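You operate a simulated robot arm through the tools that you are given. There is no shell and no other tool. Be economical: measure what you need, move in short steps, check, and stop when the job is done.

Carry out the task below with a simulated two-armed robot. There is one attempt and no reset: what you move stays moved.

JOB
Screw the cap back on the oil bottle. Fetch the silver number block marked "59" from the packing bench top and set it on the steel plate top. Put one of the large grey tabs from the low blue table top on the top wall shelf rack shelf. Put one of the bent blue tabs from the grey table top on the low blue table top. Put the number plate that says "72" from the grey table top on the green board there and the number plate that says "27" on top of the brown small numbered carton there. Put one of the ochre tape rolls from the second wall shelf rack shelf from the bottom on the wooden drawer bench top. Open the blue bin lid. Any order will do. Set down upright: silver number block.

Only the result counts: the job must be done as asked and must still hold three seconds after the hand-in. Knocking over, shifting, dropping, spilling or breaking anything else fails it. Lids that push on must go on centred and level and be pressed home; caps that screw on are set level and turned clockwise until they are tight.

ROBOT AND FRAMES
Two 7-joint arms with two-finger grippers on one trunk, on a base that drives. Base frame: it is fixed to the floor where the robot stands at the start and does not move with it; the origin is under the middle of the robot, x ahead of it, y to its left, z up; the surface under the hand at the start is at about z = 86. Lengths are in cm, angles in rad, forces in N, time in s.
The left shoulder is at the start at [5.9, 16.1, 104.9], the right one opposite. With the tool pointing down near the work surface each hand reaches from about 30 to 74 cm from the robot's upright axis, wherever it stands, measured 20 degrees to its own side. Places, roughly: bent blue tab (5x3x3 cm) [-160, -380, 80]; blue bin lid [80, -480, 40]; green board (29x20x3 cm) [-130, -390, 80]; large grey tab (5x4x3 cm) [-70, -550, 70]; low blue table top [-90, -550, 70]; number plate [-150, -350, 75]; ochre tape roll (7x7x3 cm) [-310, -550, 70]; oil bottle [50, 25, 100]; silver number block [75, 0, 75]; small numbered carton [-150, -350, 100]; steel plate top [-130, -210, 90]; top wall shelf rack shelf [-330, -550, 140]; wooden drawer bench top [80, -360, 90]. Payload 2.45 kg a hand.
The TCP of each hand is the grasp point between the finger pads, 2.6 cm short of the fingertips. In the tool frame z runs along the fingers and y along their closing line. The gripper opens to 9.6 cm. The gripper's body begins 6.9 cm behind the TCP.
Orientation is told as [roll, pitch, yaw] about the base's x, y, z axes, in that order, counted from this pose: with the fingers straight down and closing along the base's y, the tool's x points along the base's -x, its y along +y and its z along -z.

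CONTROLS
- The arms move only by the tool jog_arm. It takes "left_series", "right_series" or both (then of equal length, played together; a hand with none holds still); each is a list of rows, each a list of 3 entries, a list of its own where there are three numbers: the shift along the tool's x, y, z in cm, then the turn, a rotation vector about the tool's x, y, z in rad, then the finger opening in cm, from 0 to 9.6. In form: [[[dx, dy, dz], [rx, ry, rz], claw], ...]. A call has 1 to 12 rows; each row is the pose to reach, as a shift and turn from the pose commanded when the call began, along the tool's axes at that moment. Each row takes 0.2 s and may step no farther than 5 cm and 0.15 rad from the row before; otherwise, or with a gripper value out of range, the whole call is refused. Where a pose cannot be reached the arm comes as near as it can. A force on the tool above 40 N (or 10 N above the force at the start of the call, whichever is more), or a blocked arm, ends the call early, and 0.2 s more pass. Each finger halts on what it meets, pressing with about 38 N; the grip force reading is that of the motor and also rises with nothing between the fingers. The clock runs only during rows and for 0.2 s after the last one: add rows that repeat a pose to give the fingers time. It gives the time, the measured TCP pose, the force on the tool (base axes), the opening and the grip force at its end, in the units of the frame above (readings bear some noise), with the torque about the TCP (base axes, N m) and any sound that the robot's microphone picked up.
- Cameras (640 x 400 px; columns grow to the right, rows downward): "scene" is now at [17.04, -0.1, 153.51]; the picture's right is [-0.05, -1.00, -0.00], its down [-0.75, 0.04, -0.66] and it looks along [0.66, -0.04, -0.75] (base axes); focal length 258 px, centre (320, 200). "left" rides on the left gripper at [8.2, -0.3, -9.8] in its tool frame; the picture's right is [0.04, 1.00, 0.00], its down [-0.73, 0.03, -0.68] and it looks along [-0.68, 0.03, 0.73] (tool axes); focal length 256 px, centre (320, 200). "right" rides on the right gripper at [8.2, 0.3, -9.8] in its tool frame; the picture's right is [-0.04, 1.00, 0.00], its down [-0.73, -0.03, -0.68] and it looks along [-0.68, -0.03, 0.73] (tool axes); focal length 256 px, centre (320, 200). There is no depth. A picture from a camera that has moved, and an enlarged one, comes with that camera's place and axes in the base frame and with its lens. The place of the scene camera against the robot may be out by one fixed shift of up to 1.8 cm in any direction.
- get_image(camera): a new picture of that camera. It takes no simulated time.
- raise_lower(by): slides the trunk up (or, below 0, down) by that many cm; the arms and the scene camera ride with it, the base frame stays. It gives what a move gives, with no picture.
- steer(legs): drives the robot by 1 to 6 legs, each [ahead, left, turn to the left] in cm, cm and rad, along the robot's own axes; the way and the turn of a leg run together, so that a leg with both is an arc; at most 150 cm and 3.142 rad a leg. The arms and the cameras ride along, it lands a little off, and it stops where it bumps. It gives what a move gives.
- pan_tilt(pan, tilt): turns the head with the scene camera to pan (to the left, within 2.094 rad either way) and tilt (down, from -0.506 to 1.204), counted from straight ahead of the robot. It gives what a move gives.
- inspect(camera, box): a new picture of the part [left, top, right, bottom] of that camera's present view, enlarged. It takes no simulated time.
- sign_off(): hands the job in; it is judged then, once.

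Work in short steps. Places have to be worked out from the pictures, the camera data and where the tool is seen: move nearer, look again, correct. Check each grasp and each placing, and mend what went wrong. You have 207 turns and 202 pictures in all, those below and enlarged ones among them. Open the grippers and draw the arms clear of the work before you hand the job in, unless the task says otherwise.

The tools are called after "Call:" as name(argument=value, ...) on one line, values as JSON. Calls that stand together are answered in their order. jog_arm: Moves the arms, as the interface text tells. Its arguments: {"type":"object","properties":{"left_series":{"type":"array"},"right_series":{"type":"array"}},"required":[]} The other tools are called the same way: raise_lower (by) slides the trunk up or down; steer (legs) drives the base; pan_tilt (pan, tilt) turns the head that bears the scene camera; get_image (camera) takes a picture; inspect (camera, box) takes an enlarged picture of a part of a camera's view; sign_off () hands the job in.

At the start:

```text
time_s: 0.0
left_tool_pos: [49.72, 15.98, 126.8]
left_tcp_rot: [0.0, 0.001, 0.001]
left_contact_force: [0.3, 1.0, -0.8]
left_torque: [0.01, 0.01, 0.01]
left_opening: 9.58
left_grasp_force: 0.0
right_tool_pos: [52.13, -27.25, 126.76]
right_tcp_rot: [-0.001, -0.001, 0.001]
right_contact_force: [-0.2, 0.4, 0.3]
right_torque: [0.01, -0.01, -0.02]
right_opening: 9.63
right_grasp_force: 0.2
trunk travel left (down, up): [-22.0, 34.7]
robot x, y, heading: [-0.31, -0.29, -0.001]
head pan, tilt: [-0.052, 0.843]
```

scene: 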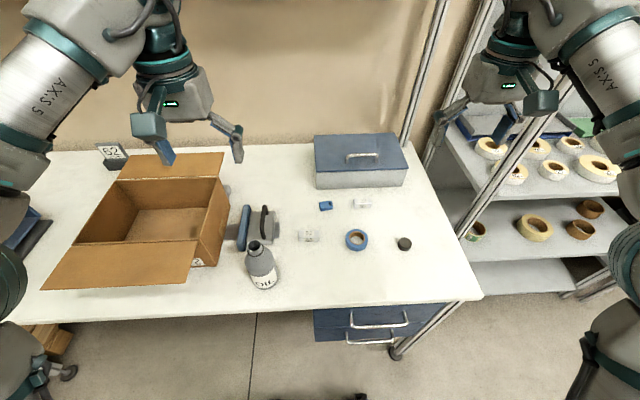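
right: 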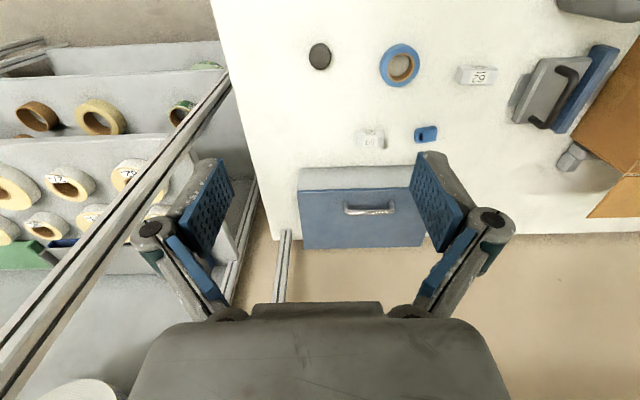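
left: 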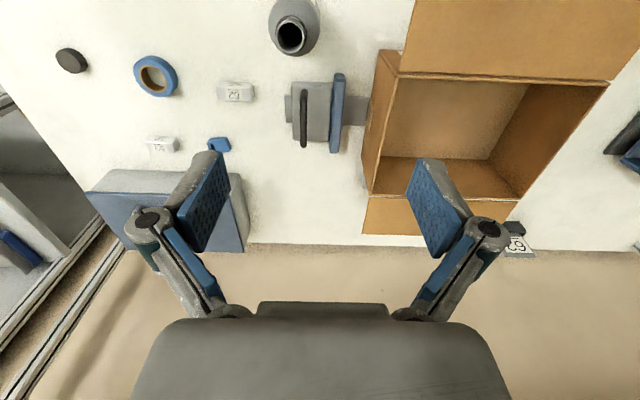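

I'll enlarge the scene to identify the blocks, the cap and the bottle.

Call:
inspect(camera="scene", box=[220, 180, 440, 310])

Call:
inspect(camera="right", box=[280, 20, 600, 200])

```text
2.91 times, centred on (330, 245) of scene
camera zoom: at [17.04, -0.1, 153.51], right [-0.05, -1.0, 0.0], down [-0.75, 0.04, -0.66], along [0.66, -0.04, -0.75], focal length 751 px, centre (291, 69)
```

zoom: 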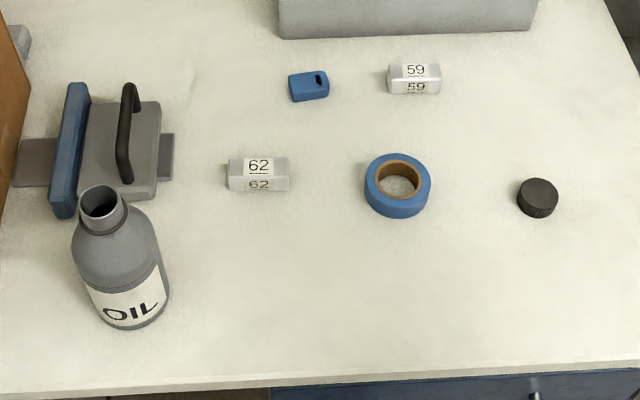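

```text
2.00 times, centred on (440, 110) of right
camera zoom: at [44.1, -26.96, 136.81], right [0.04, 1.0, 0.0], down [0.73, -0.03, 0.68], along [0.68, -0.03, -0.73], focal length 512 px, centre (80, 380)
```

zoom: 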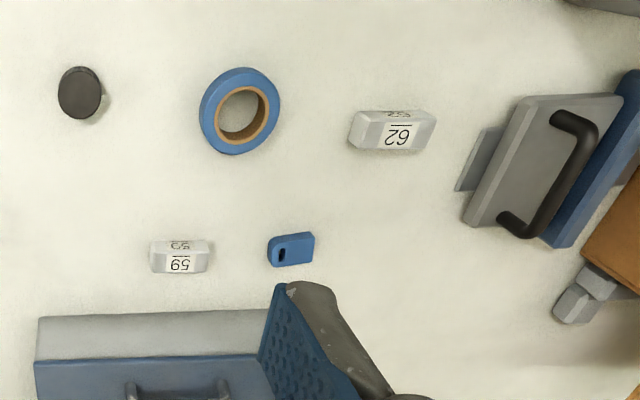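

The cap triangulates to about (56, -27.5, 87), the bottle mouth to (48, 12.8, 102.6), and the table top to z≈86. I'll bring the right hand above the cap.

Call:
jog_arm(right_series=[[[-1, 0, 5], [0, 0, 0], 9.6], [[-2, 0, 10], [0, 0, 0], 9.6], [[-3, 0, 15], [0, 0, 0], 9.6], [[-3.9, -0.2, 20], [0, 0, 0], 9.6], [[-3.9, -0.2, 25], [0, 0, 0], 9.6], [[-3.9, -0.2, 29], [0, 0, 0], 9.6], [[-3.9, -0.2, 29], [0, 0, 0], 9.6]])

Call:
get_image(camera="right")

Call:
get_image(camera="scene")

```text
refused: row 1 steps farther than a row can; nothing moved
```

```text
196 pictures are left
camera right: at [44.1, -26.96, 136.81], right [0.04, 1.0, 0.0], down [0.73, -0.03, 0.68], along [0.68, -0.03, -0.73], focal length 256 px, centre (320, 200)
```

right: 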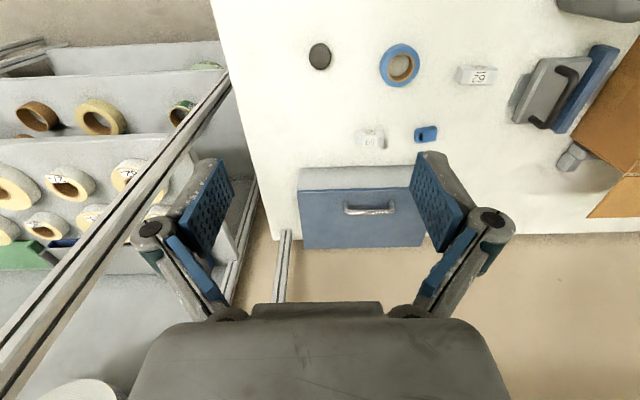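

```text
195 pictures are left
camera scene: at [17.04, -0.1, 153.51], right [-0.05, -1.0, 0.0], down [-0.75, 0.04, -0.66], along [0.66, -0.04, -0.75], focal length 258 px, centre (320, 200)
```

scene: 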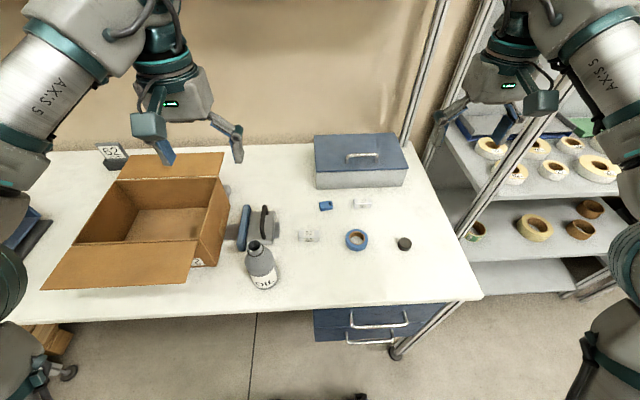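

The total step counts all axes, so I'll use shorter steps.

Call:
jog_arm(right_series=[[[-0.6, 0, 4.8], [0, 0, 0], 9.6], [[-1.2, 0, 9.5], [0, 0, 0], 9.6], [[-1.8, 0, 14], [0, 0, 0], 9.6], [[-2.4, -0.2, 18.5], [0, 0, 0], 9.6], [[-3.2, -0.2, 23], [0, 0, 0], 9.6], [[-3.9, -0.2, 27], [0, 0, 0], 9.6], [[-3.9, -0.2, 29], [0, 0, 0], 9.6], [[-3.9, -0.2, 29], [0, 0, 0], 9.6]])

Call:
get_image(camera="right")

Call:
get_image(camera="scene")

```text
time_s: 1.8
left_tool_pos: [49.26, 15.84, 127.0]
left_tcp_rot: [0.002, -0.004, 0.0]
left_contact_force: [0.2, 0.1, -0.2]
left_torque: [0.02, -0.05, -0.03]
left_opening: 9.59
left_grasp_force: 0.2
right_tool_pos: [55.67, -27.53, 97.95]
right_tcp_rot: [0.003, -0.003, 0.0]
right_contact_force: [-0.1, -0.8, 0.4]
right_torque: [0.01, -0.02, 0.02]
right_opening: 9.58
right_grasp_force: 0.1
trunk travel left (down, up): [-22.0, 34.7]
robot x, y, heading: [0.27, -0.18, 0.0]
head pan, tilt: [-0.052, 0.843]
```

```text
194 pictures are left
camera right: at [47.54, -27.16, 107.95], right [0.04, 1.0, 0.0], down [0.73, -0.03, 0.68], along [0.68, -0.03, -0.73], focal length 256 px, centre (320, 200)
```

right: 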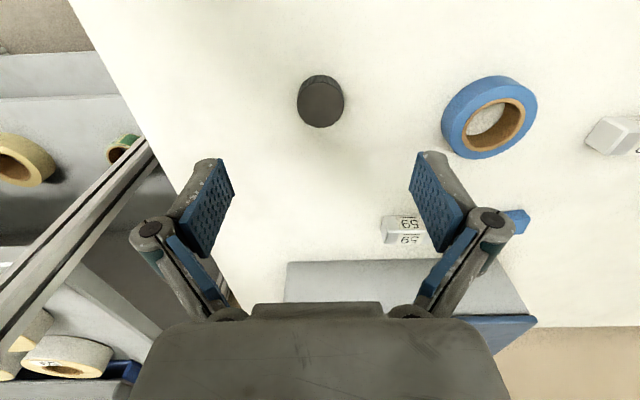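

```text
193 pictures are left
camera scene: at [17.05, -0.18, 153.51], right [-0.05, -1.0, 0.0], down [-0.75, 0.04, -0.66], along [0.66, -0.03, -0.75], focal length 258 px, centre (320, 200)
```

scene: 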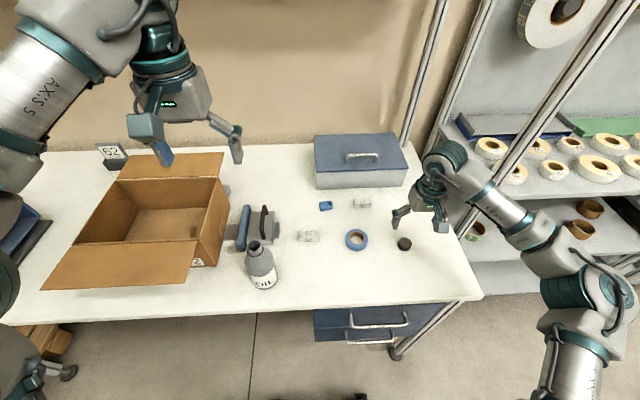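

Call:
inspect(camera="right", box=[280, 60, 360, 140])

```text
5.00 times, centred on (320, 100) of right
camera zoom: at [47.54, -27.16, 107.95], right [0.04, 1.0, 0.0], down [0.73, -0.03, 0.68], along [0.68, -0.03, -0.73], focal length 1280 px, centre (320, 700)
```

zoom: 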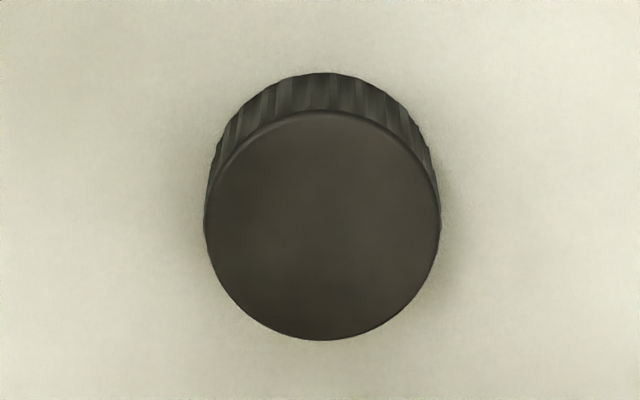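

The cap is right side up, centred under the hand. I'll descend and grip it.

Call:
jog_arm(right_series=[[[0, 0.1, 4.5], [0, 0, 0], 9.6], [[0, 0.1, 7.5], [0, 0, 0], 9.6], [[0, 0.1, 8.8], [0, 0, 0], 9.6], [[0, 0.1, 8.8], [0, 0, 0], 6], [[0, 0.1, 8.8], [0, 0, 0], 3], [[0, 0.1, 8.8], [0, 0, 0], 3], [[0, 0.1, 8.8], [0, 0, 0], 3]])

Call:
get_image(camera="right")

```text
time_s: 3.4
left_tool_pos: [49.22, 15.88, 127.14]
left_tcp_rot: [0.0, -0.002, 0.0]
left_contact_force: [-0.1, 0.3, 0.4]
left_torque: [0.01, 0.04, 0.0]
left_opening: 9.61
left_grasp_force: 0.0
right_tool_pos: [55.6, -27.48, 89.26]
right_tcp_rot: [0.003, -0.003, 0.001]
right_contact_force: [0.4, 0.5, -0.4]
right_torque: [0.0, -0.01, -0.01]
right_opening: 3.79
right_grasp_force: 38.4
trunk travel left (down, up): [-22.0, 34.7]
robot x, y, heading: [0.09, 0.26, 0.0]
head pan, tilt: [-0.052, 0.843]
```

```text
191 pictures are left
camera right: at [47.6, -27.06, 99.21], right [0.04, 1.0, 0.0], down [0.73, -0.03, 0.68], along [0.68, -0.03, -0.73], focal length 256 px, centre (320, 200)
```

right: 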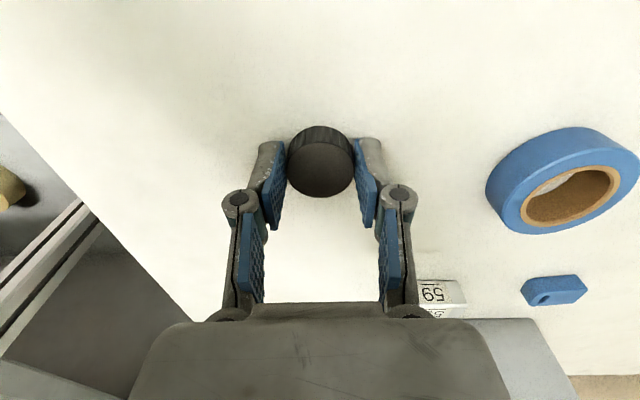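

Cap gripped (3.8 cm). I'll lift it while pre-turning the wrist counter-clockwise, and bring the left hand tilted forward behind the bottle.

Call:
jog_arm(right_series=[[[0, 0, -2], [0, 0, 0], 3], [[0, 0, -4], [0, 0, -0.1], 3], [[0, 0, -6], [0, 0, -0.24], 3], [[0, 0, -9], [0, 0, -0.38], 3], [[0, 0, -12], [0, 0, -0.52], 3], [[0, 0, -15], [0, 0, -0.66], 3], [[0, 0, -18], [0, 0, -0.8], 3], [[0, 0, -21], [0, 0, -0.94], 3], [[0, 0, -24], [0, 0, -1.08], 3], [[0, 0, -25], [0, 0, -1.22], 3], [[0, 0, -25], [0, 0, -1.36], 3], [[0, 0, -25], [0, 0, -1.4], 3]], left_series=[[[1.4, -0.3, 2.6], [0, -0.09, 0], 9.6], [[2.8, -0.6, 5.2], [0, -0.18, 0], 9.6], [[4.2, -0.9, 7.8], [0, -0.27, 0], 9.6], [[5.6, -1.2, 10.4], [0, -0.36, 0], 9.6], [[7, -1.5, 13], [0, -0.45, 0], 9.6], [[8.4, -1.9, 15.6], [0, -0.54, 0], 9.6], [[9.6, -2.3, 18.2], [0, -0.63, 0], 9.6], [[10.8, -2.6, 20.8], [0, -0.72, 0], 9.6], [[12, -3, 23.4], [0, -0.81, 0], 9.6], [[12.7, -3.2, 26], [0, -0.9, 0], 9.6], [[12.7, -3.2, 26], [0, -0.9, 0], 9.6], [[12.7, -3.2, 26], [0, -0.9, 0], 9.6]])

Call:
get_image(camera="left")

Call:
get_image(camera="scene")

```text
time_s: 6.0
left_tool_pos: [41.12, 9.57, 103.61]
left_tcp_rot: [0.0, -0.902, 0.001]
left_contact_force: [0.3, -1.2, 1.4]
left_torque: [-0.02, -0.02, 0.0]
left_opening: 9.59
left_grasp_force: 0.1
left hand out of reach, approached as far as the arm can: row 9, 10, 11, 12
right_tool_pos: [37.63, -13.37, 107.83]
right_tcp_rot: [-0.007, -0.005, 1.386]
right_contact_force: [-0.2, 0.6, 0.4]
right_torque: [-0.01, 0.01, 0.0]
right_opening: 3.77
right_grasp_force: 38.1
right hand out of reach, approached as far as the arm can: row 6, 7, 8, 9, 10, 11, 12
trunk travel left (down, up): [-22.0, 34.7]
robot x, y, heading: [0.11, 0.21, 0.003]
head pan, tilt: [-0.052, 0.843]
```

```text
190 pictures are left
camera left: at [28.39, 9.34, 103.32], right [-0.03, 1.0, -0.03], down [-0.08, 0.03, 1.0], along [1.0, 0.03, 0.08], focal length 256 px, centre (320, 200)
```

left: 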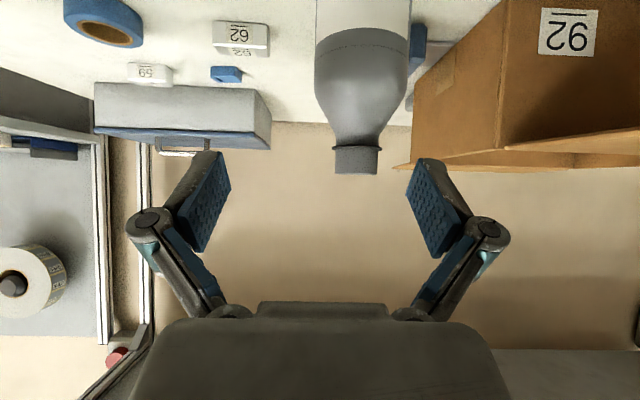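

```text
189 pictures are left
camera scene: at [16.98, 0.04, 153.51], right [-0.05, -1.0, 0.0], down [-0.75, 0.04, -0.66], along [0.66, -0.04, -0.75], focal length 258 px, centre (320, 200)
```

scene: 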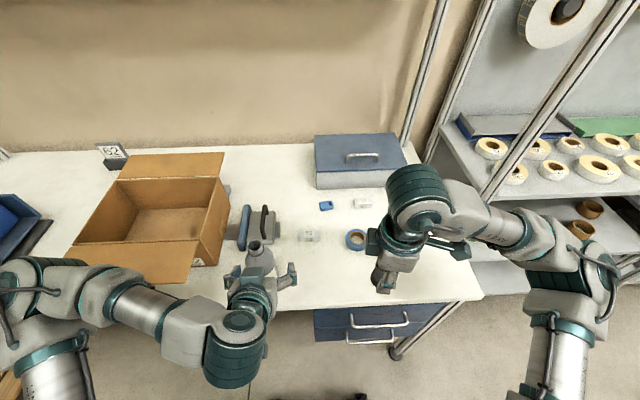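

Both hands are cramped near the trunk, so backing the base up by 12 cm gives both arms room.

Call:
steer(legs=[[-12, 0, 0]])

```text
time_s: 7.2
left_tool_pos: [29.18, 9.57, 103.64]
left_tcp_rot: [0.001, -0.902, -0.002]
left_contact_force: [-0.1, -0.7, 0.4]
left_torque: [0.02, -0.01, -0.03]
left_opening: 9.61
left_grasp_force: 0.0
right_tool_pos: [25.54, -13.58, 107.73]
right_tcp_rot: [-0.005, -0.003, 1.387]
right_contact_force: [-0.8, 1.0, 0.1]
right_torque: [0.0, 0.0, 0.01]
right_opening: 3.78
right_grasp_force: 38.3
trunk travel left (down, up): [-22.0, 34.7]
robot x, y, heading: [-11.98, -0.04, 0.006]
head pan, tilt: [-0.052, 0.843]
```

Call:
jog_arm(left_series=[[[-0.5, 0.6, 1.8], [0, 0, 0], 9.6], [[-1, 1.3, 3.6], [0, 0, 0], 9.6], [[-1.5, 1.9, 5.4], [0, 0, 0], 9.6], [[-2, 2.5, 7.2], [0, 0, 0], 9.6], [[-2.6, 3.2, 9.1], [0, 0, 0], 9.6], [[-2.6, 3.2, 9.1], [0, 0, 0], 9.6], [[-2.6, 3.2, 9.1], [0, 0, 0], 9.6]], right_series=[[[-0.2, -3, -1], [0, 0, 0.13], 3], [[-0.5, -6, -2], [0, 0, 0.26], 3], [[-0.8, -9, -3], [0, 0, 0.39], 3], [[-1, -12, -4], [0, 0, 0.52], 3], [[-1.2, -15, -5], [0, 0, 0.65], 3], [[-1.5, -18, -6], [0, 0, 0.78], 3], [[-1.7, -20, -7], [0, 0, 0.89], 3]])

Call:
get_image(camera="left")

Call:
get_image(camera="scene")

```text
time_s: 8.8
left_tool_pos: [37.53, 12.97, 100.4]
left_tcp_rot: [0.0, -0.907, -0.002]
left_contact_force: [-0.1, 0.6, 0.3]
left_torque: [0.02, 0.0, 0.0]
left_opening: 9.58
left_grasp_force: 0.2
right_tool_pos: [45.29, -15.53, 115.12]
right_tcp_rot: [-0.002, -0.008, 0.494]
right_contact_force: [0.2, 0.9, 0.6]
right_torque: [0.0, -0.03, 0.0]
right_opening: 3.8
right_grasp_force: 38.1
trunk travel left (down, up): [-22.0, 34.7]
robot x, y, heading: [-12.34, 0.38, -0.001]
head pan, tilt: [-0.052, 0.843]
```

```text
188 pictures are left
camera left: at [24.79, 12.6, 99.9], right [-0.02, 1.0, -0.03], down [-0.08, 0.03, 1.0], along [1.0, 0.03, 0.08], focal length 256 px, centre (320, 200)
```

left: 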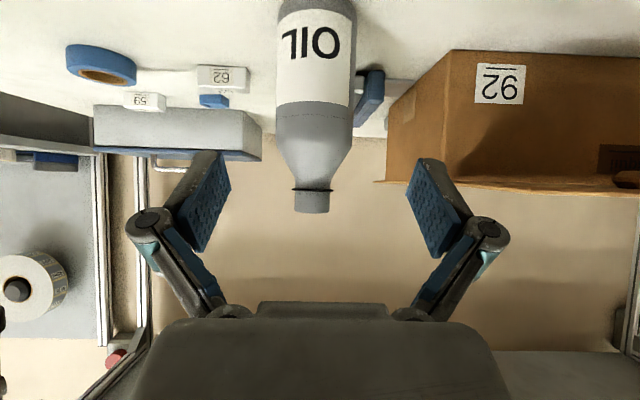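

```text
187 pictures are left
camera scene: at [5.12, 0.08, 153.5], right [-0.05, -1.0, 0.0], down [-0.75, 0.04, -0.66], along [0.66, -0.04, -0.75], focal length 258 px, centre (320, 200)
```

scene: 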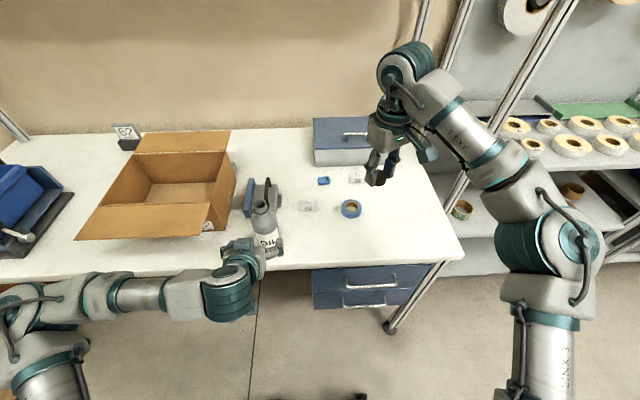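

The bottle body is about 6.7 cm wide at y≈12.6. I'll slide the left fingers along the tool axis around it and close gently.

Call:
jog_arm(left_series=[[[1.4, -0.3, 2], [0, 0, 0], 9.6], [[1.4, -0.3, 5], [0, 0, 0], 9.6], [[1.4, -0.3, 8], [0, 0, 0], 9.6], [[1.4, -0.3, 11], [0, 0, 0], 9.6], [[1.4, -0.3, 13.2], [0, 0, 0], 9.6], [[1.4, -0.3, 13.2], [0, 0, 0], 9.6]])

Call:
get_image(camera="left")

Call:
get_image(camera="right")

```text
time_s: 10.2
left_tool_pos: [47.12, 12.51, 91.06]
left_tcp_rot: [0.001, -0.906, 0.0]
left_contact_force: [0.7, -0.8, -0.3]
left_torque: [-0.03, 0.02, 0.0]
left_opening: 9.61
left_grasp_force: 0.0
right_tool_pos: [45.26, -15.46, 115.3]
right_tcp_rot: [-0.004, -0.01, 0.495]
right_contact_force: [-0.2, 0.2, -0.1]
right_torque: [0.03, -0.02, -0.04]
right_opening: 3.77
right_grasp_force: 37.6
trunk travel left (down, up): [-22.0, 34.7]
robot x, y, heading: [-11.67, -0.02, 0.001]
head pan, tilt: [-0.052, 0.843]
```

```text
186 pictures are left
camera left: at [34.34, 12.18, 90.64], right [-0.02, 1.0, -0.03], down [-0.08, 0.03, 1.0], along [1.0, 0.03, 0.08], focal length 256 px, centre (320, 200)
```

left: 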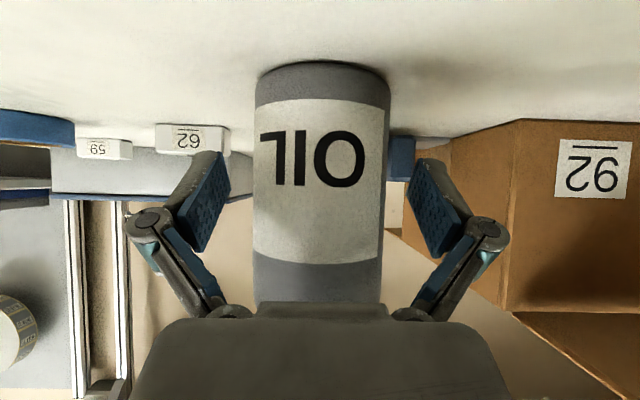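

```text
185 pictures are left
camera right: at [37.88, -19.05, 125.12], right [-0.44, 0.9, 0.0], down [0.65, 0.32, 0.69], along [0.62, 0.3, -0.73], focal length 256 px, centre (320, 200)
```

right: 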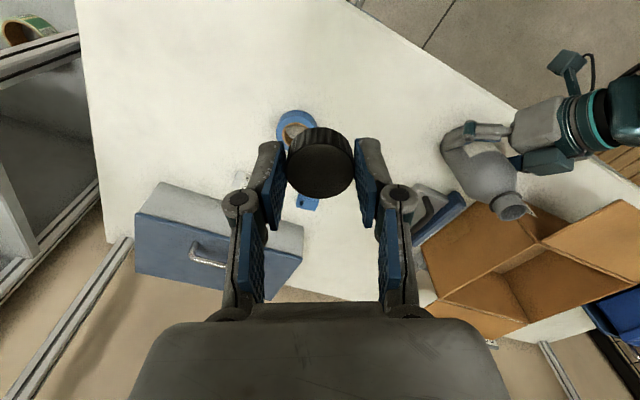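

Centred. Closing the left hand on the bottle.

Call:
jog_arm(left_series=[[[0, 0, 0], [0, 0, 0], 8], [[0, 0, 0], [0, 0, 0], 7.2], [[0, 0, 0], [0, 0, 0], 6.2], [[0, 0, 0], [0, 0, 0], 6], [[0, 0, 0], [0, 0, 0], 6]])

Call:
get_image(camera="right")

Call:
inspect(camera="scene", box=[220, 150, 320, 270])

```text
time_s: 11.4
left_tool_pos: [47.03, 12.47, 91.1]
left_tcp_rot: [0.0, -0.907, -0.001]
left_contact_force: [0.1, 0.7, 0.9]
left_torque: [0.09, -0.01, 0.05]
left_opening: 6.67
left_grasp_force: 38.1
right_tool_pos: [45.19, -15.42, 115.07]
right_tcp_rot: [-0.004, -0.011, 0.496]
right_contact_force: [-0.5, 0.0, -0.7]
right_torque: [-0.01, 0.0, 0.0]
right_opening: 3.79
right_grasp_force: 38.2
trunk travel left (down, up): [-22.0, 34.7]
robot x, y, heading: [-12.1, 0.13, -0.003]
head pan, tilt: [-0.052, 0.843]
```

```text
184 pictures are left
camera right: at [37.9, -19.05, 125.1], right [-0.44, 0.9, 0.0], down [0.65, 0.32, 0.69], along [0.62, 0.3, -0.73], focal length 256 px, centre (320, 200)
```

right: 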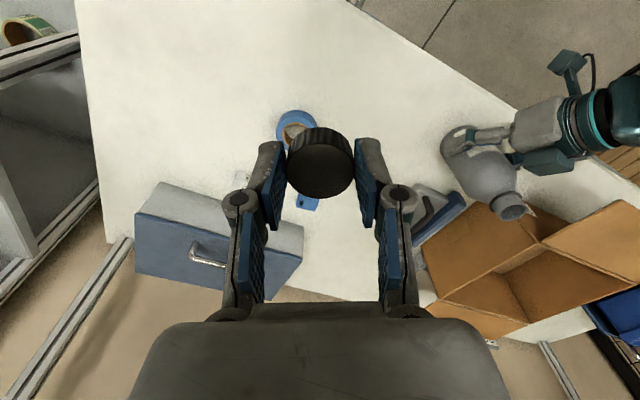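

```text
3.33 times, centred on (270, 210) of scene
camera zoom: at [5.11, 0.02, 153.5], right [-0.05, -1.0, 0.0], down [-0.75, 0.04, -0.66], along [0.66, -0.04, -0.75], focal length 861 px, centre (487, 167)
```

zoom: 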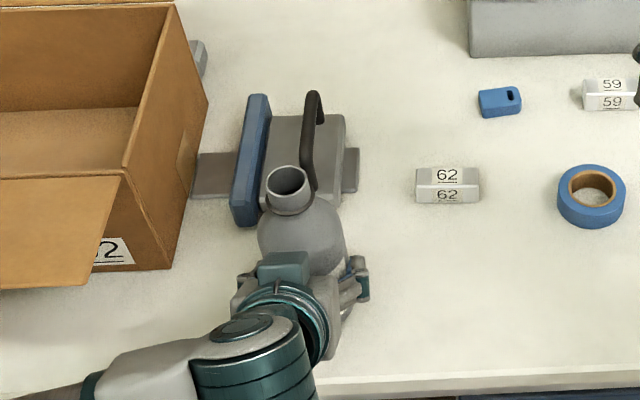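

Bottle held at 6.7 cm, mouth at about (48.0, 12.6, 102.5). I'll bring the cap above it.

Call:
jog_arm(right_series=[[[-2, 2.9, 0], [0, 0, 0], 3], [[-4, 5.8, 0], [0, 0, 0], 3], [[-6, 8.7, 0], [0, 0, 0], 3], [[-8, 11.6, 0], [0, 0, 0], 3], [[-10, 14.6, 0], [0, 0, 0], 3], [[-12, 17.6, 0], [0, 0, 0], 3], [[-14, 20.5, 0.5], [0, 0, 0], 3], [[-15.8, 23.3, 1.5], [0, 0, 0], 3], [[-15.8, 23.3, 2.5], [0, 0, 0], 3], [[-15.8, 23.3, 2.5], [0, 0, 0], 3]])

Call:
get_image(camera="right")

Call:
inspect(camera="scene", box=[220, 130, 340, 250])

```text
time_s: 13.6
left_tool_pos: [46.99, 12.55, 91.03]
left_tcp_rot: [-0.001, -0.907, 0.001]
left_contact_force: [-0.4, -1.8, 2.5]
left_torque: [-0.09, -0.01, 0.0]
left_opening: 6.64
left_grasp_force: 37.7
right_tool_pos: [44.8, 7.6, 113.84]
right_tcp_rot: [-0.002, -0.009, 0.496]
right_contact_force: [0.1, -0.6, 1.0]
right_torque: [0.01, 0.01, 0.01]
right_opening: 3.79
right_grasp_force: 38.2
right hand out of reach, approached as far as the arm can: row 5, 6, 7, 8, 9, 10
trunk travel left (down, up): [-22.0, 34.7]
robot x, y, heading: [-11.68, -0.4, -0.001]
head pan, tilt: [-0.052, 0.843]
```

```text
182 pictures are left
camera right: at [37.54, 4.05, 123.81], right [-0.44, 0.9, 0.0], down [0.65, 0.32, 0.69], along [0.62, 0.3, -0.73], focal length 256 px, centre (320, 200)
```

right: 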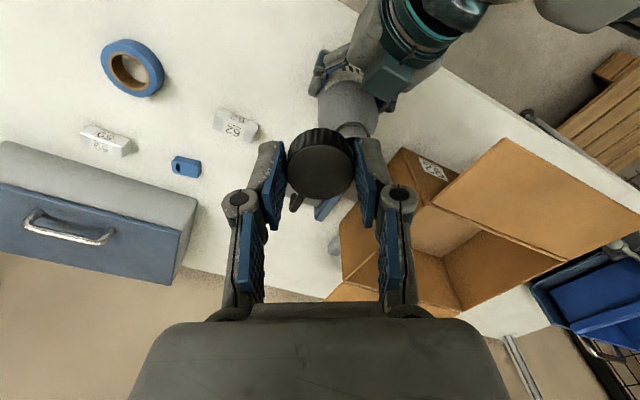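

```text
3.33 times, centred on (280, 190) of scene
camera zoom: at [5.07, 0.23, 153.51], right [-0.05, -1.0, 0.0], down [-0.75, 0.04, -0.66], along [0.66, -0.04, -0.75], focal length 861 px, centre (453, 233)
```

zoom: 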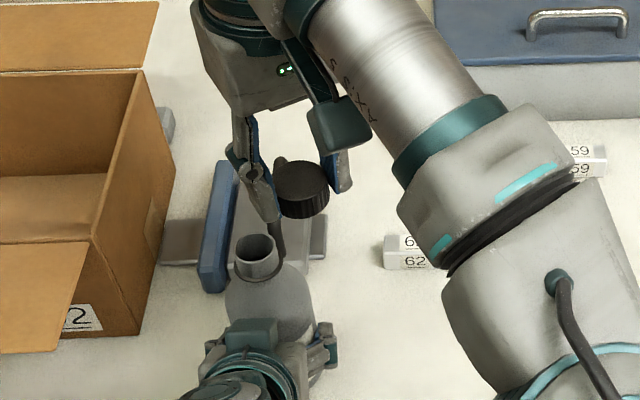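

Reach is limited by wrist yaw; I'll turn toward yaw 0 while closing the remaining distance.

Call:
jog_arm(right_series=[[[0, 0, 0], [0, 0, 0.14], 3], [[0, 0, 0], [0, 0, 0.28], 3], [[0, 0, 0], [0, 0, 0.42], 3], [[0, 0, 0], [0, 0, 0.5], 3], [[-2.6, 1.45, 0], [0, 0, 0.5], 3], [[-5.2, 2.9, 0], [0, 0, 0.5], 3], [[-5.2, 2.9, 1.5], [0, 0, 0.5], 3], [[-5.2, 2.9, 1.5], [0, 0, 0.5], 3]])

Call:
get_image(camera="right")

Call:
inspect(camera="scene", box=[220, 130, 340, 250])

```text
time_s: 15.4
left_tool_pos: [47.03, 12.54, 91.16]
left_tcp_rot: [0.001, -0.906, 0.002]
left_contact_force: [-0.9, 1.8, 3.2]
left_torque: [-0.05, 0.04, 0.02]
left_opening: 6.67
left_grasp_force: 37.6
right_tool_pos: [44.14, 9.71, 112.93]
right_tcp_rot: [0.003, -0.01, -0.003]
right_contact_force: [-0.4, 0.4, 0.0]
right_torque: [0.0, 0.02, -0.03]
right_opening: 3.8
right_grasp_force: 38.7
right hand out of reach, approached as far as the arm can: row 5, 6, 7, 8
trunk travel left (down, up): [-22.0, 34.7]
robot x, y, heading: [-12.17, -0.14, -0.003]
head pan, tilt: [-0.052, 0.843]
```

```text
180 pictures are left
camera right: at [35.95, 10.13, 122.85], right [0.04, 1.0, 0.0], down [0.73, -0.03, 0.69], along [0.69, -0.03, -0.73], focal length 256 px, centre (320, 200)
```

right: 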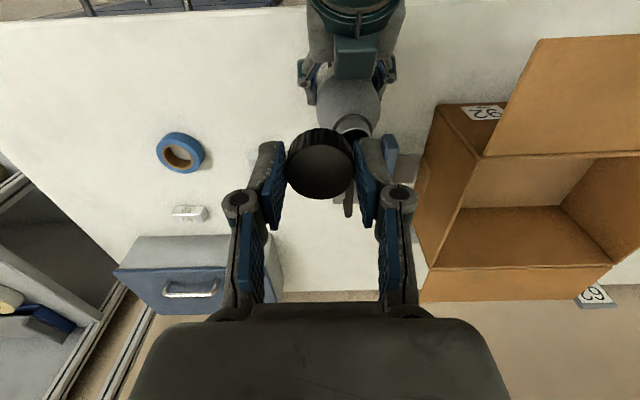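

```text
3.33 times, centred on (280, 190) of scene
camera zoom: at [5.02, 0.37, 153.52], right [-0.05, -1.0, 0.0], down [-0.75, 0.04, -0.66], along [0.66, -0.04, -0.75], focal length 861 px, centre (453, 233)
```

zoom: 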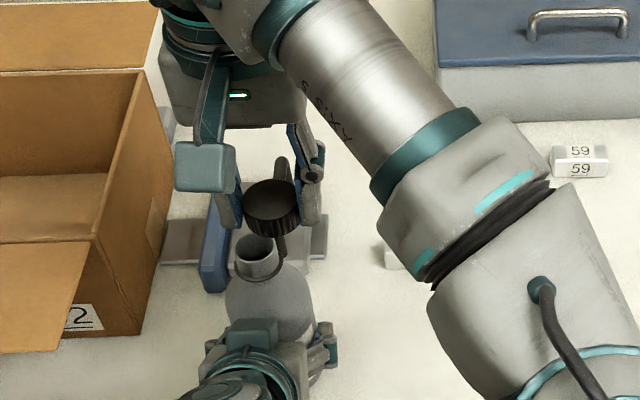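

The right arm can't stretch across; I'll release the bottle, retreat the left hand, shift both hands right by 10 cm, then drive the base left by 10 cm.

Call:
jog_arm(left_series=[[[0, 0, 0], [0, 0, 0], 8], [[0, 0, 0], [0, 0, 0], 9.6], [[0, 0, 0], [0, 0, 0], 9.6], [[0, 0, -4], [0, 0, 0], 9.6], [[0, 0, -8], [0, 0, 0], 9.6], [[0, 0, -12], [0, 0, 0], 9.6], [[0, -4, -13], [0, 0, 0], 9.6], [[0, -8, -13], [0, 0, 0], 9.6], [[0, -10, -13], [0, 0, 0], 9.6]], right_series=[[[0, 0, -2], [0, 0, 0], 3], [[0, -3, -2], [0, 0, 0], 3], [[0, -6, -2], [0, 0, 0], 3], [[0, -9, -2], [0, 0, 0], 3], [[0, -11, -2], [0, 0, 0], 3], [[0, -11, -2], [0, 0, 0], 3], [[0, -11, -2], [0, 0, 0], 3], [[0, -11, -2], [0, 0, 0], 3], [[0, -11, -2], [0, 0, 0], 3]])

Call:
steer(legs=[[0, 11, 0]])

Call:
get_image(camera="left")

Call:
get_image(camera="scene")

```text
time_s: 17.4
left_tool_pos: [36.84, 2.14, 99.05]
left_tcp_rot: [0.004, -0.906, -0.001]
left_contact_force: [0.3, 0.0, -0.1]
left_torque: [-0.01, -0.04, 0.0]
left_opening: 9.64
left_grasp_force: 0.1
right_tool_pos: [43.8, -2.02, 114.82]
right_tcp_rot: [0.004, -0.01, -0.005]
right_contact_force: [0.5, 0.2, -0.3]
right_torque: [0.0, -0.02, -0.01]
right_opening: 3.81
right_grasp_force: 38.2
right hand out of reach, approached as far as the arm can: row 1
trunk travel left (down, up): [-22.0, 34.7]
robot x, y, heading: [-11.99, -0.23, 0.004]
head pan, tilt: [-0.052, 0.843]
```

```text
time_s: 18.6
left_tool_pos: [37.04, 8.89, 98.98]
left_tcp_rot: [0.058, -0.904, -0.048]
left_contact_force: [-1.4, -0.9, -0.5]
left_torque: [0.08, -0.09, 0.09]
left_opening: 9.59
left_grasp_force: 0.0
right_tool_pos: [44.14, 4.0, 114.55]
right_tcp_rot: [0.039, -0.005, -0.008]
right_contact_force: [0.9, -2.9, -0.2]
right_torque: [0.24, 0.14, -0.03]
right_opening: 3.83
right_grasp_force: 37.4
trunk travel left (down, up): [-22.0, 34.7]
robot x, y, heading: [-12.17, 10.01, 0.001]
head pan, tilt: [-0.052, 0.843]
```

```text
178 pictures are left
camera left: at [24.26, 8.6, 98.67], right [-0.02, 1.0, 0.0], down [-0.08, -0.01, 1.0], along [1.0, 0.02, 0.08], focal length 256 px, centre (320, 200)
```

left: 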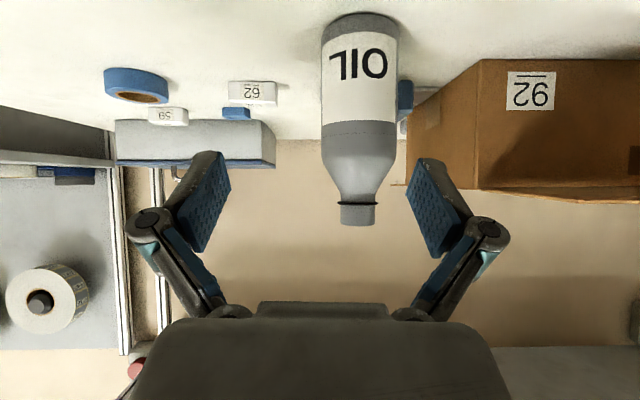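

```text
177 pictures are left
camera scene: at [5.37, 4.68, 153.37], right [-0.06, -1.0, -0.03], down [-0.75, 0.06, -0.66], along [0.66, -0.01, -0.75], focal length 258 px, centre (320, 200)
```

scene: 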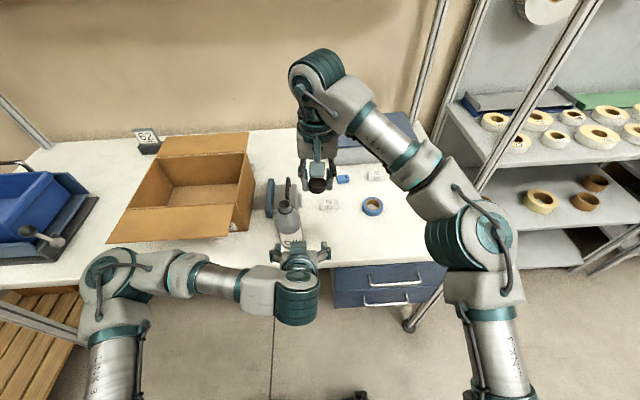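

The base bumped something and is leaning (the hands show roll). I'll back off to the right a little.

Call:
steer(legs=[[0, -6, 0]])

Call:
pan_tilt(pan=0.7, tilt=1.2)

Call:
get_image(camera="scene")

```text
time_s: 19.6
left_tool_pos: [35.95, 7.36, 99.58]
left_tcp_rot: [-0.012, -0.917, 0.008]
left_contact_force: [0.1, 0.3, -0.3]
left_torque: [0.03, 0.03, 0.05]
left_opening: 9.58
left_grasp_force: 0.1
right_tool_pos: [42.97, 3.17, 115.23]
right_tcp_rot: [-0.005, -0.019, -0.009]
right_contact_force: [-0.5, 0.2, 0.8]
right_torque: [0.03, -0.12, 0.01]
right_opening: 3.77
right_grasp_force: 38.1
trunk travel left (down, up): [-22.0, 34.7]
robot x, y, heading: [-11.88, 3.92, 0.004]
head pan, tilt: [-0.052, 0.843]
```

```text
time_s: 20.7
left_tool_pos: [35.84, 13.74, 99.39]
left_tcp_rot: [-0.101, -0.914, 0.077]
left_contact_force: [0.8, 2.7, -0.6]
left_torque: [-0.17, 0.06, -0.22]
left_opening: 9.56
left_grasp_force: 0.2
right_tool_pos: [42.73, 10.5, 115.39]
right_tcp_rot: [-0.06, -0.024, -0.006]
right_contact_force: [-0.8, 3.7, -0.7]
right_torque: [-0.25, -0.14, -0.03]
right_opening: 3.79
right_grasp_force: 37.7
trunk travel left (down, up): [-22.0, 34.7]
robot x, y, heading: [-11.92, 5.02, 0.003]
head pan, tilt: [0.7, 1.201]
```

```text
176 pictures are left
camera scene: at [1.67, 15.44, 150.79], right [0.64, -0.76, 0.03], down [-0.71, -0.62, -0.33], along [0.27, 0.19, -0.94], focal length 258 px, centre (320, 200)
```

scene: 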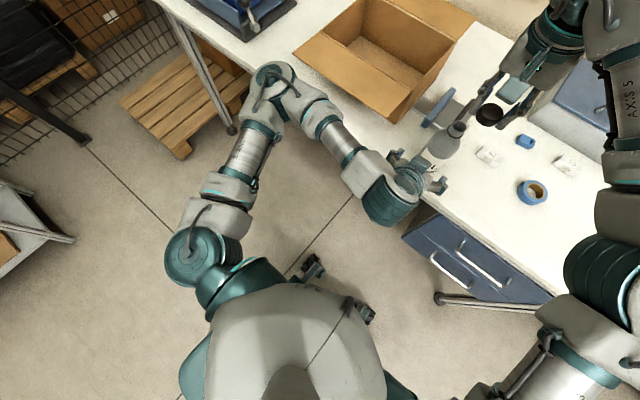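

The robot is swaying; I'll let it settle with hold rows.

Call:
jog_arm(right_series=[[[0, 0, 0], [0, 0, 0], 3], [[0, 0, 0], [0, 0, 0], 3], [[0, 0, 0], [0, 0, 0], 3], [[0, 0, 0], [0, 0, 0], 3], [[0, 0, 0], [0, 0, 0], 3], [[0, 0, 0], [0, 0, 0], 3], [[0, 0, 0], [0, 0, 0], 3], [[0, 0, 0], [0, 0, 0], 3], [[0, 0, 0], [0, 0, 0], 3], [[0, 0, 0], [0, 0, 0], 3]])

Call:
get_image(camera="scene")

```text
time_s: 23.1
left_tool_pos: [35.17, 9.82, 100.0]
left_tcp_rot: [-0.065, -0.926, 0.048]
left_contact_force: [0.3, 2.5, -0.5]
left_torque: [-0.06, 0.06, -0.09]
left_opening: 9.58
left_grasp_force: 0.1
right_tool_pos: [42.03, 6.17, 115.77]
right_tcp_rot: [-0.039, -0.026, -0.008]
right_contact_force: [-0.6, 1.5, -0.2]
right_torque: [-0.11, -0.12, -0.02]
right_opening: 3.79
right_grasp_force: 37.9
trunk travel left (down, up): [-22.0, 34.7]
robot x, y, heading: [-12.09, 3.02, 0.0]
head pan, tilt: [0.7, 1.201]
stopped in row 10 (right hand): the arm was blocked; the commanded pose is now the measured one
```

```text
175 pictures are left
camera scene: at [1.48, 7.41, 151.11], right [0.64, -0.76, 0.0], down [-0.71, -0.6, -0.36], along [0.27, 0.23, -0.93], focal length 258 px, centre (320, 200)
```

scene: 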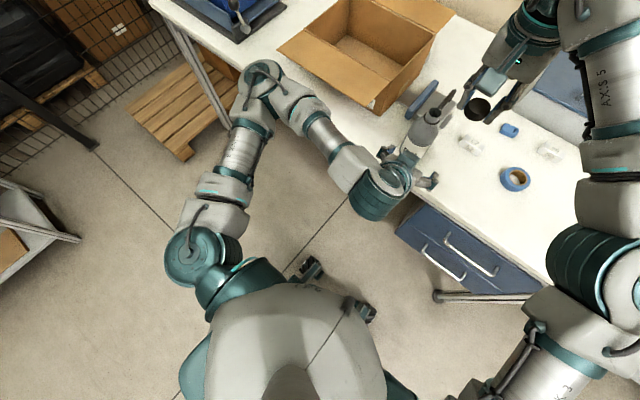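

Call:
jog_arm(left_series=[[[0, 0, 0], [0, 0, 0], 9.6], [[0, 0, 0], [0, 0, 0], 9.6], [[0, 0, 0], [0, 0, 0], 9.6], [[0, 0, 0], [0, 0, 0], 9.6], [[0, 0, 0], [0, 0, 0], 9.6], [[0, 0, 0], [0, 0, 0], 9.6], [[0, 0, 0], [0, 0, 0], 9.6], [[0, 0, 0], [0, 0, 0], 9.6], [[0, 0, 0], [0, 0, 0], 9.6], [[0, 0, 0], [0, 0, 0], 9.6], [[0, 0, 0], [0, 0, 0], 9.6], [[0, 0, 0], [0, 0, 0], 9.6]])

Call:
pan_tilt(pan=0, tilt=1.0)

Call:
get_image(camera="scene")

```text
time_s: 25.9
left_tool_pos: [35.0, 11.89, 99.94]
left_tcp_rot: [-0.09, -0.925, 0.068]
left_contact_force: [-0.5, 0.7, -0.2]
left_torque: [-0.03, 0.01, -0.04]
left_opening: 9.6
left_grasp_force: 0.1
right_tool_pos: [41.6, 8.61, 116.02]
right_tcp_rot: [-0.05, -0.031, -0.004]
right_contact_force: [-1.3, 1.8, -1.3]
right_torque: [-0.14, -0.11, 0.01]
right_opening: 3.81
right_grasp_force: 37.7
trunk travel left (down, up): [-22.0, 34.7]
robot x, y, heading: [-11.75, 4.21, 0.002]
head pan, tilt: [0.7, 1.201]
stopped in row 12 (left hand): the arm was blocked; the commanded pose is now the measured one
```

```text
time_s: 27.0
left_tool_pos: [34.85, 7.54, 100.18]
left_tcp_rot: [-0.031, -0.925, 0.017]
left_contact_force: [-0.3, -0.3, 1.0]
left_torque: [0.08, -0.01, 0.08]
left_opening: 9.58
left_grasp_force: 0.0
right_tool_pos: [41.91, 3.6, 116.0]
right_tcp_rot: [-0.016, -0.03, -0.011]
right_contact_force: [0.7, -0.5, 0.2]
right_torque: [0.15, 0.12, 0.01]
right_opening: 3.79
right_grasp_force: 38.3
trunk travel left (down, up): [-22.0, 34.7]
robot x, y, heading: [-12.06, 3.21, 0.006]
head pan, tilt: [0.0, 1.0]
```

```text
174 pictures are left
camera scene: at [4.36, 2.67, 152.33], right [0.0, -1.0, -0.01], down [-0.84, 0.0, -0.54], along [0.54, 0.01, -0.84], focal length 258 px, centre (320, 200)
```

scene: 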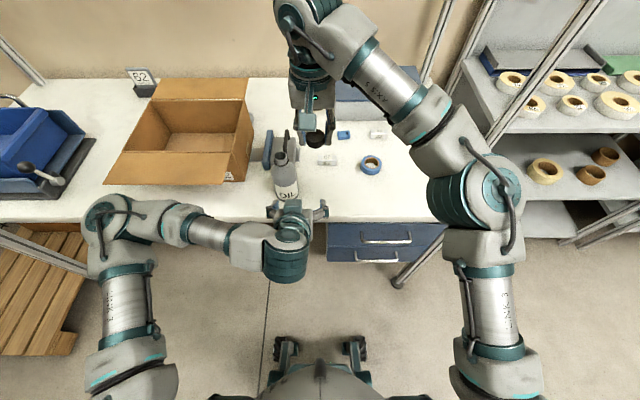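

Call:
jog_arm(left_series=[[[0, 0, 0], [0, 0, 0], 9.6], [[0, 0, 0], [0, 0, 0], 9.6], [[0, 0, 0], [0, 0, 0], 9.6], [[0, 0, 0], [0, 0, 0], 9.6], [[0, 0, 0], [0, 0, 0], 9.6], [[0, 0, 0], [0, 0, 0], 9.6], [[0, 0, 0], [0, 0, 0], 9.6], [[0, 0, 0], [0, 0, 0], 9.6], [[0, 0, 0], [0, 0, 0], 9.6], [[0, 0, 0], [0, 0, 0], 9.6], [[0, 0, 0], [0, 0, 0], 9.6], [[0, 0, 0], [0, 0, 0], 9.6]])

Call:
jog_arm(left_series=[[[0, 0, 0], [0, 0, 0], 9.6]])

Call:
jog_arm(left_series=[[[0, 0, 0], [0, 0, 0], 9.6], [[0, 0, 0], [0, 0, 0], 9.6]])

```text
time_s: 29.8
left_tool_pos: [34.5, 7.49, 100.48]
left_tcp_rot: [-0.037, -0.931, 0.019]
left_contact_force: [0.0, 0.0, -1.0]
left_torque: [0.03, 0.0, 0.03]
left_opening: 9.6
left_grasp_force: 0.0
right_tool_pos: [41.2, 3.6, 116.32]
right_tcp_rot: [-0.017, -0.036, -0.013]
right_contact_force: [1.0, -0.5, -0.8]
right_torque: [0.04, 0.03, -0.05]
right_opening: 3.78
right_grasp_force: 38.1
trunk travel left (down, up): [-22.0, 34.7]
robot x, y, heading: [-12.1, 2.96, -0.0]
head pan, tilt: [0.0, 1.0]
stopped in row 12 (left hand): the arm was blocked; the commanded pose is now the measured one
```

```text
time_s: 30.2
left_tool_pos: [34.47, 9.63, 100.34]
left_tcp_rot: [-0.068, -0.929, 0.048]
left_contact_force: [0.8, 0.7, -0.1]
left_torque: [-0.02, 0.01, -0.04]
left_opening: 9.62
left_grasp_force: 0.0
right_tool_pos: [41.43, 6.08, 116.43]
right_tcp_rot: [-0.037, -0.035, -0.009]
right_contact_force: [-0.1, 1.3, 0.6]
right_torque: [-0.08, -0.05, -0.02]
right_opening: 3.8
right_grasp_force: 38.0
trunk travel left (down, up): [-22.0, 34.7]
robot x, y, heading: [-11.73, 3.56, 0.003]
head pan, tilt: [0.0, 1.0]
```

```text
time_s: 30.8
left_tool_pos: [34.52, 9.57, 100.26]
left_tcp_rot: [-0.063, -0.93, 0.047]
left_contact_force: [0.1, 1.0, -0.2]
left_torque: [-0.02, 0.0, -0.03]
left_opening: 9.6
left_grasp_force: 0.1
right_tool_pos: [41.42, 6.17, 116.35]
right_tcp_rot: [-0.036, -0.035, -0.009]
right_contact_force: [-0.1, 0.4, 0.1]
right_torque: [-0.07, -0.02, 0.01]
right_opening: 3.79
right_grasp_force: 37.5
trunk travel left (down, up): [-22.0, 34.7]
robot x, y, heading: [-11.42, 3.35, -0.003]
head pan, tilt: [0.0, 1.0]
```

Call:
get_image(camera="scene")

Call:
get_image(camera="left")

Call:
get_image(camera="right")

```text
173 pictures are left
camera scene: at [4.28, 4.38, 152.35], right [0.0, -1.0, 0.0], down [-0.84, 0.0, -0.54], along [0.54, 0.0, -0.84], focal length 258 px, centre (320, 200)
```

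scene: 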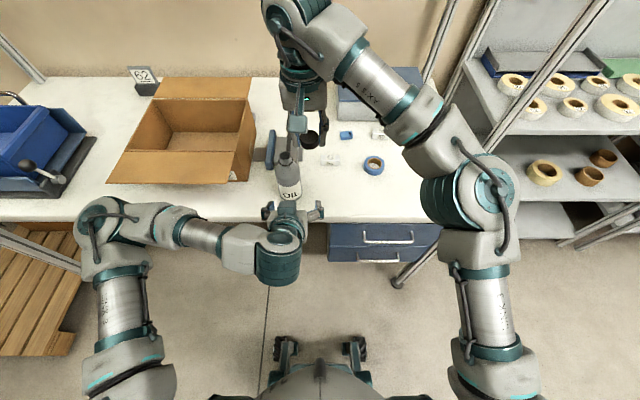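

```text
172 pictures are left
camera left: at [21.8, 9.44, 99.58], right [-0.02, 1.0, -0.07], down [-0.11, 0.07, 0.99], along [0.99, 0.03, 0.11], focal length 256 px, centre (320, 200)
```

left: 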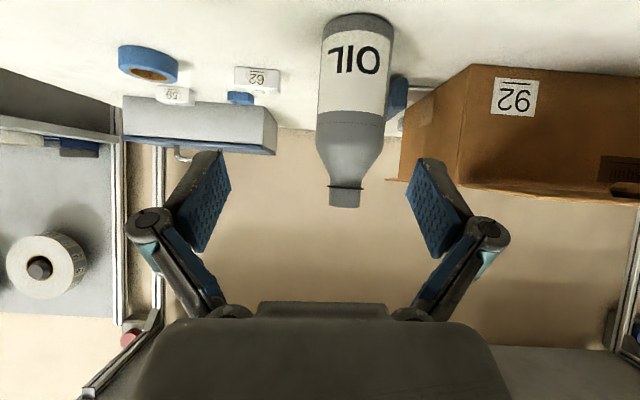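

```text
171 pictures are left
camera right: at [32.94, 6.86, 126.04], right [0.05, 1.0, -0.04], down [0.71, -0.01, 0.7], along [0.7, -0.06, -0.71], focal length 256 px, centre (320, 200)
```

right: 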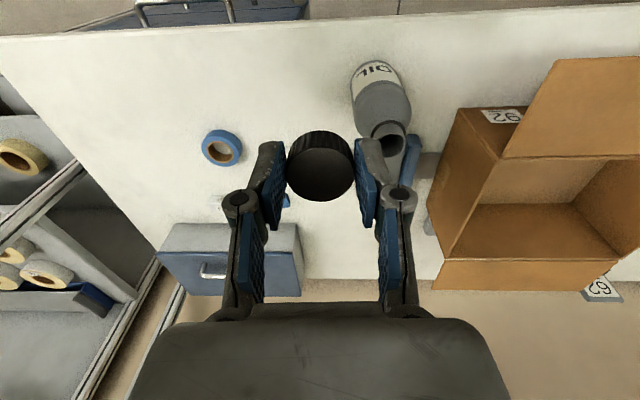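

The robot is settled and upright at about y=4.4. I'll move forward 5 cm to give the right arm reach, then re-straighten the hands.

Call:
steer(legs=[[5, 0, 0]])

Call:
jog_arm(left_series=[[[0, 0, 0], [0, 0, 0], 9.6], [[0, 0, 0], [0, 0, 0], 9.6]])

```text
time_s: 31.7
left_tool_pos: [39.39, 10.3, 100.33]
left_tcp_rot: [-0.07, -0.933, 0.052]
left_contact_force: [0.7, 1.3, -0.2]
left_torque: [-0.01, 0.02, -0.05]
left_opening: 9.61
left_grasp_force: 0.0
right_tool_pos: [46.2, 6.78, 116.45]
right_tcp_rot: [-0.043, -0.037, -0.01]
right_contact_force: [-0.1, 1.5, -1.4]
right_torque: [-0.13, -0.06, 0.0]
right_opening: 3.81
right_grasp_force: 37.5
trunk travel left (down, up): [-22.0, 34.7]
robot x, y, heading: [-6.95, 3.58, -0.0]
head pan, tilt: [0.0, 1.0]
```

```text
time_s: 32.3
left_tool_pos: [39.26, 8.36, 100.44]
left_tcp_rot: [-0.039, -0.933, 0.027]
left_contact_force: [-0.4, -0.7, 1.0]
left_torque: [0.03, -0.02, 0.04]
left_opening: 9.6
left_grasp_force: 0.1
right_tool_pos: [46.07, 4.34, 116.45]
right_tcp_rot: [-0.023, -0.038, -0.01]
right_contact_force: [1.3, -1.6, 0.3]
right_torque: [0.06, 0.09, -0.01]
right_opening: 3.76
right_grasp_force: 37.7
trunk travel left (down, up): [-22.0, 34.7]
robot x, y, heading: [-6.97, 3.55, 0.005]
head pan, tilt: [0.0, 1.0]
```

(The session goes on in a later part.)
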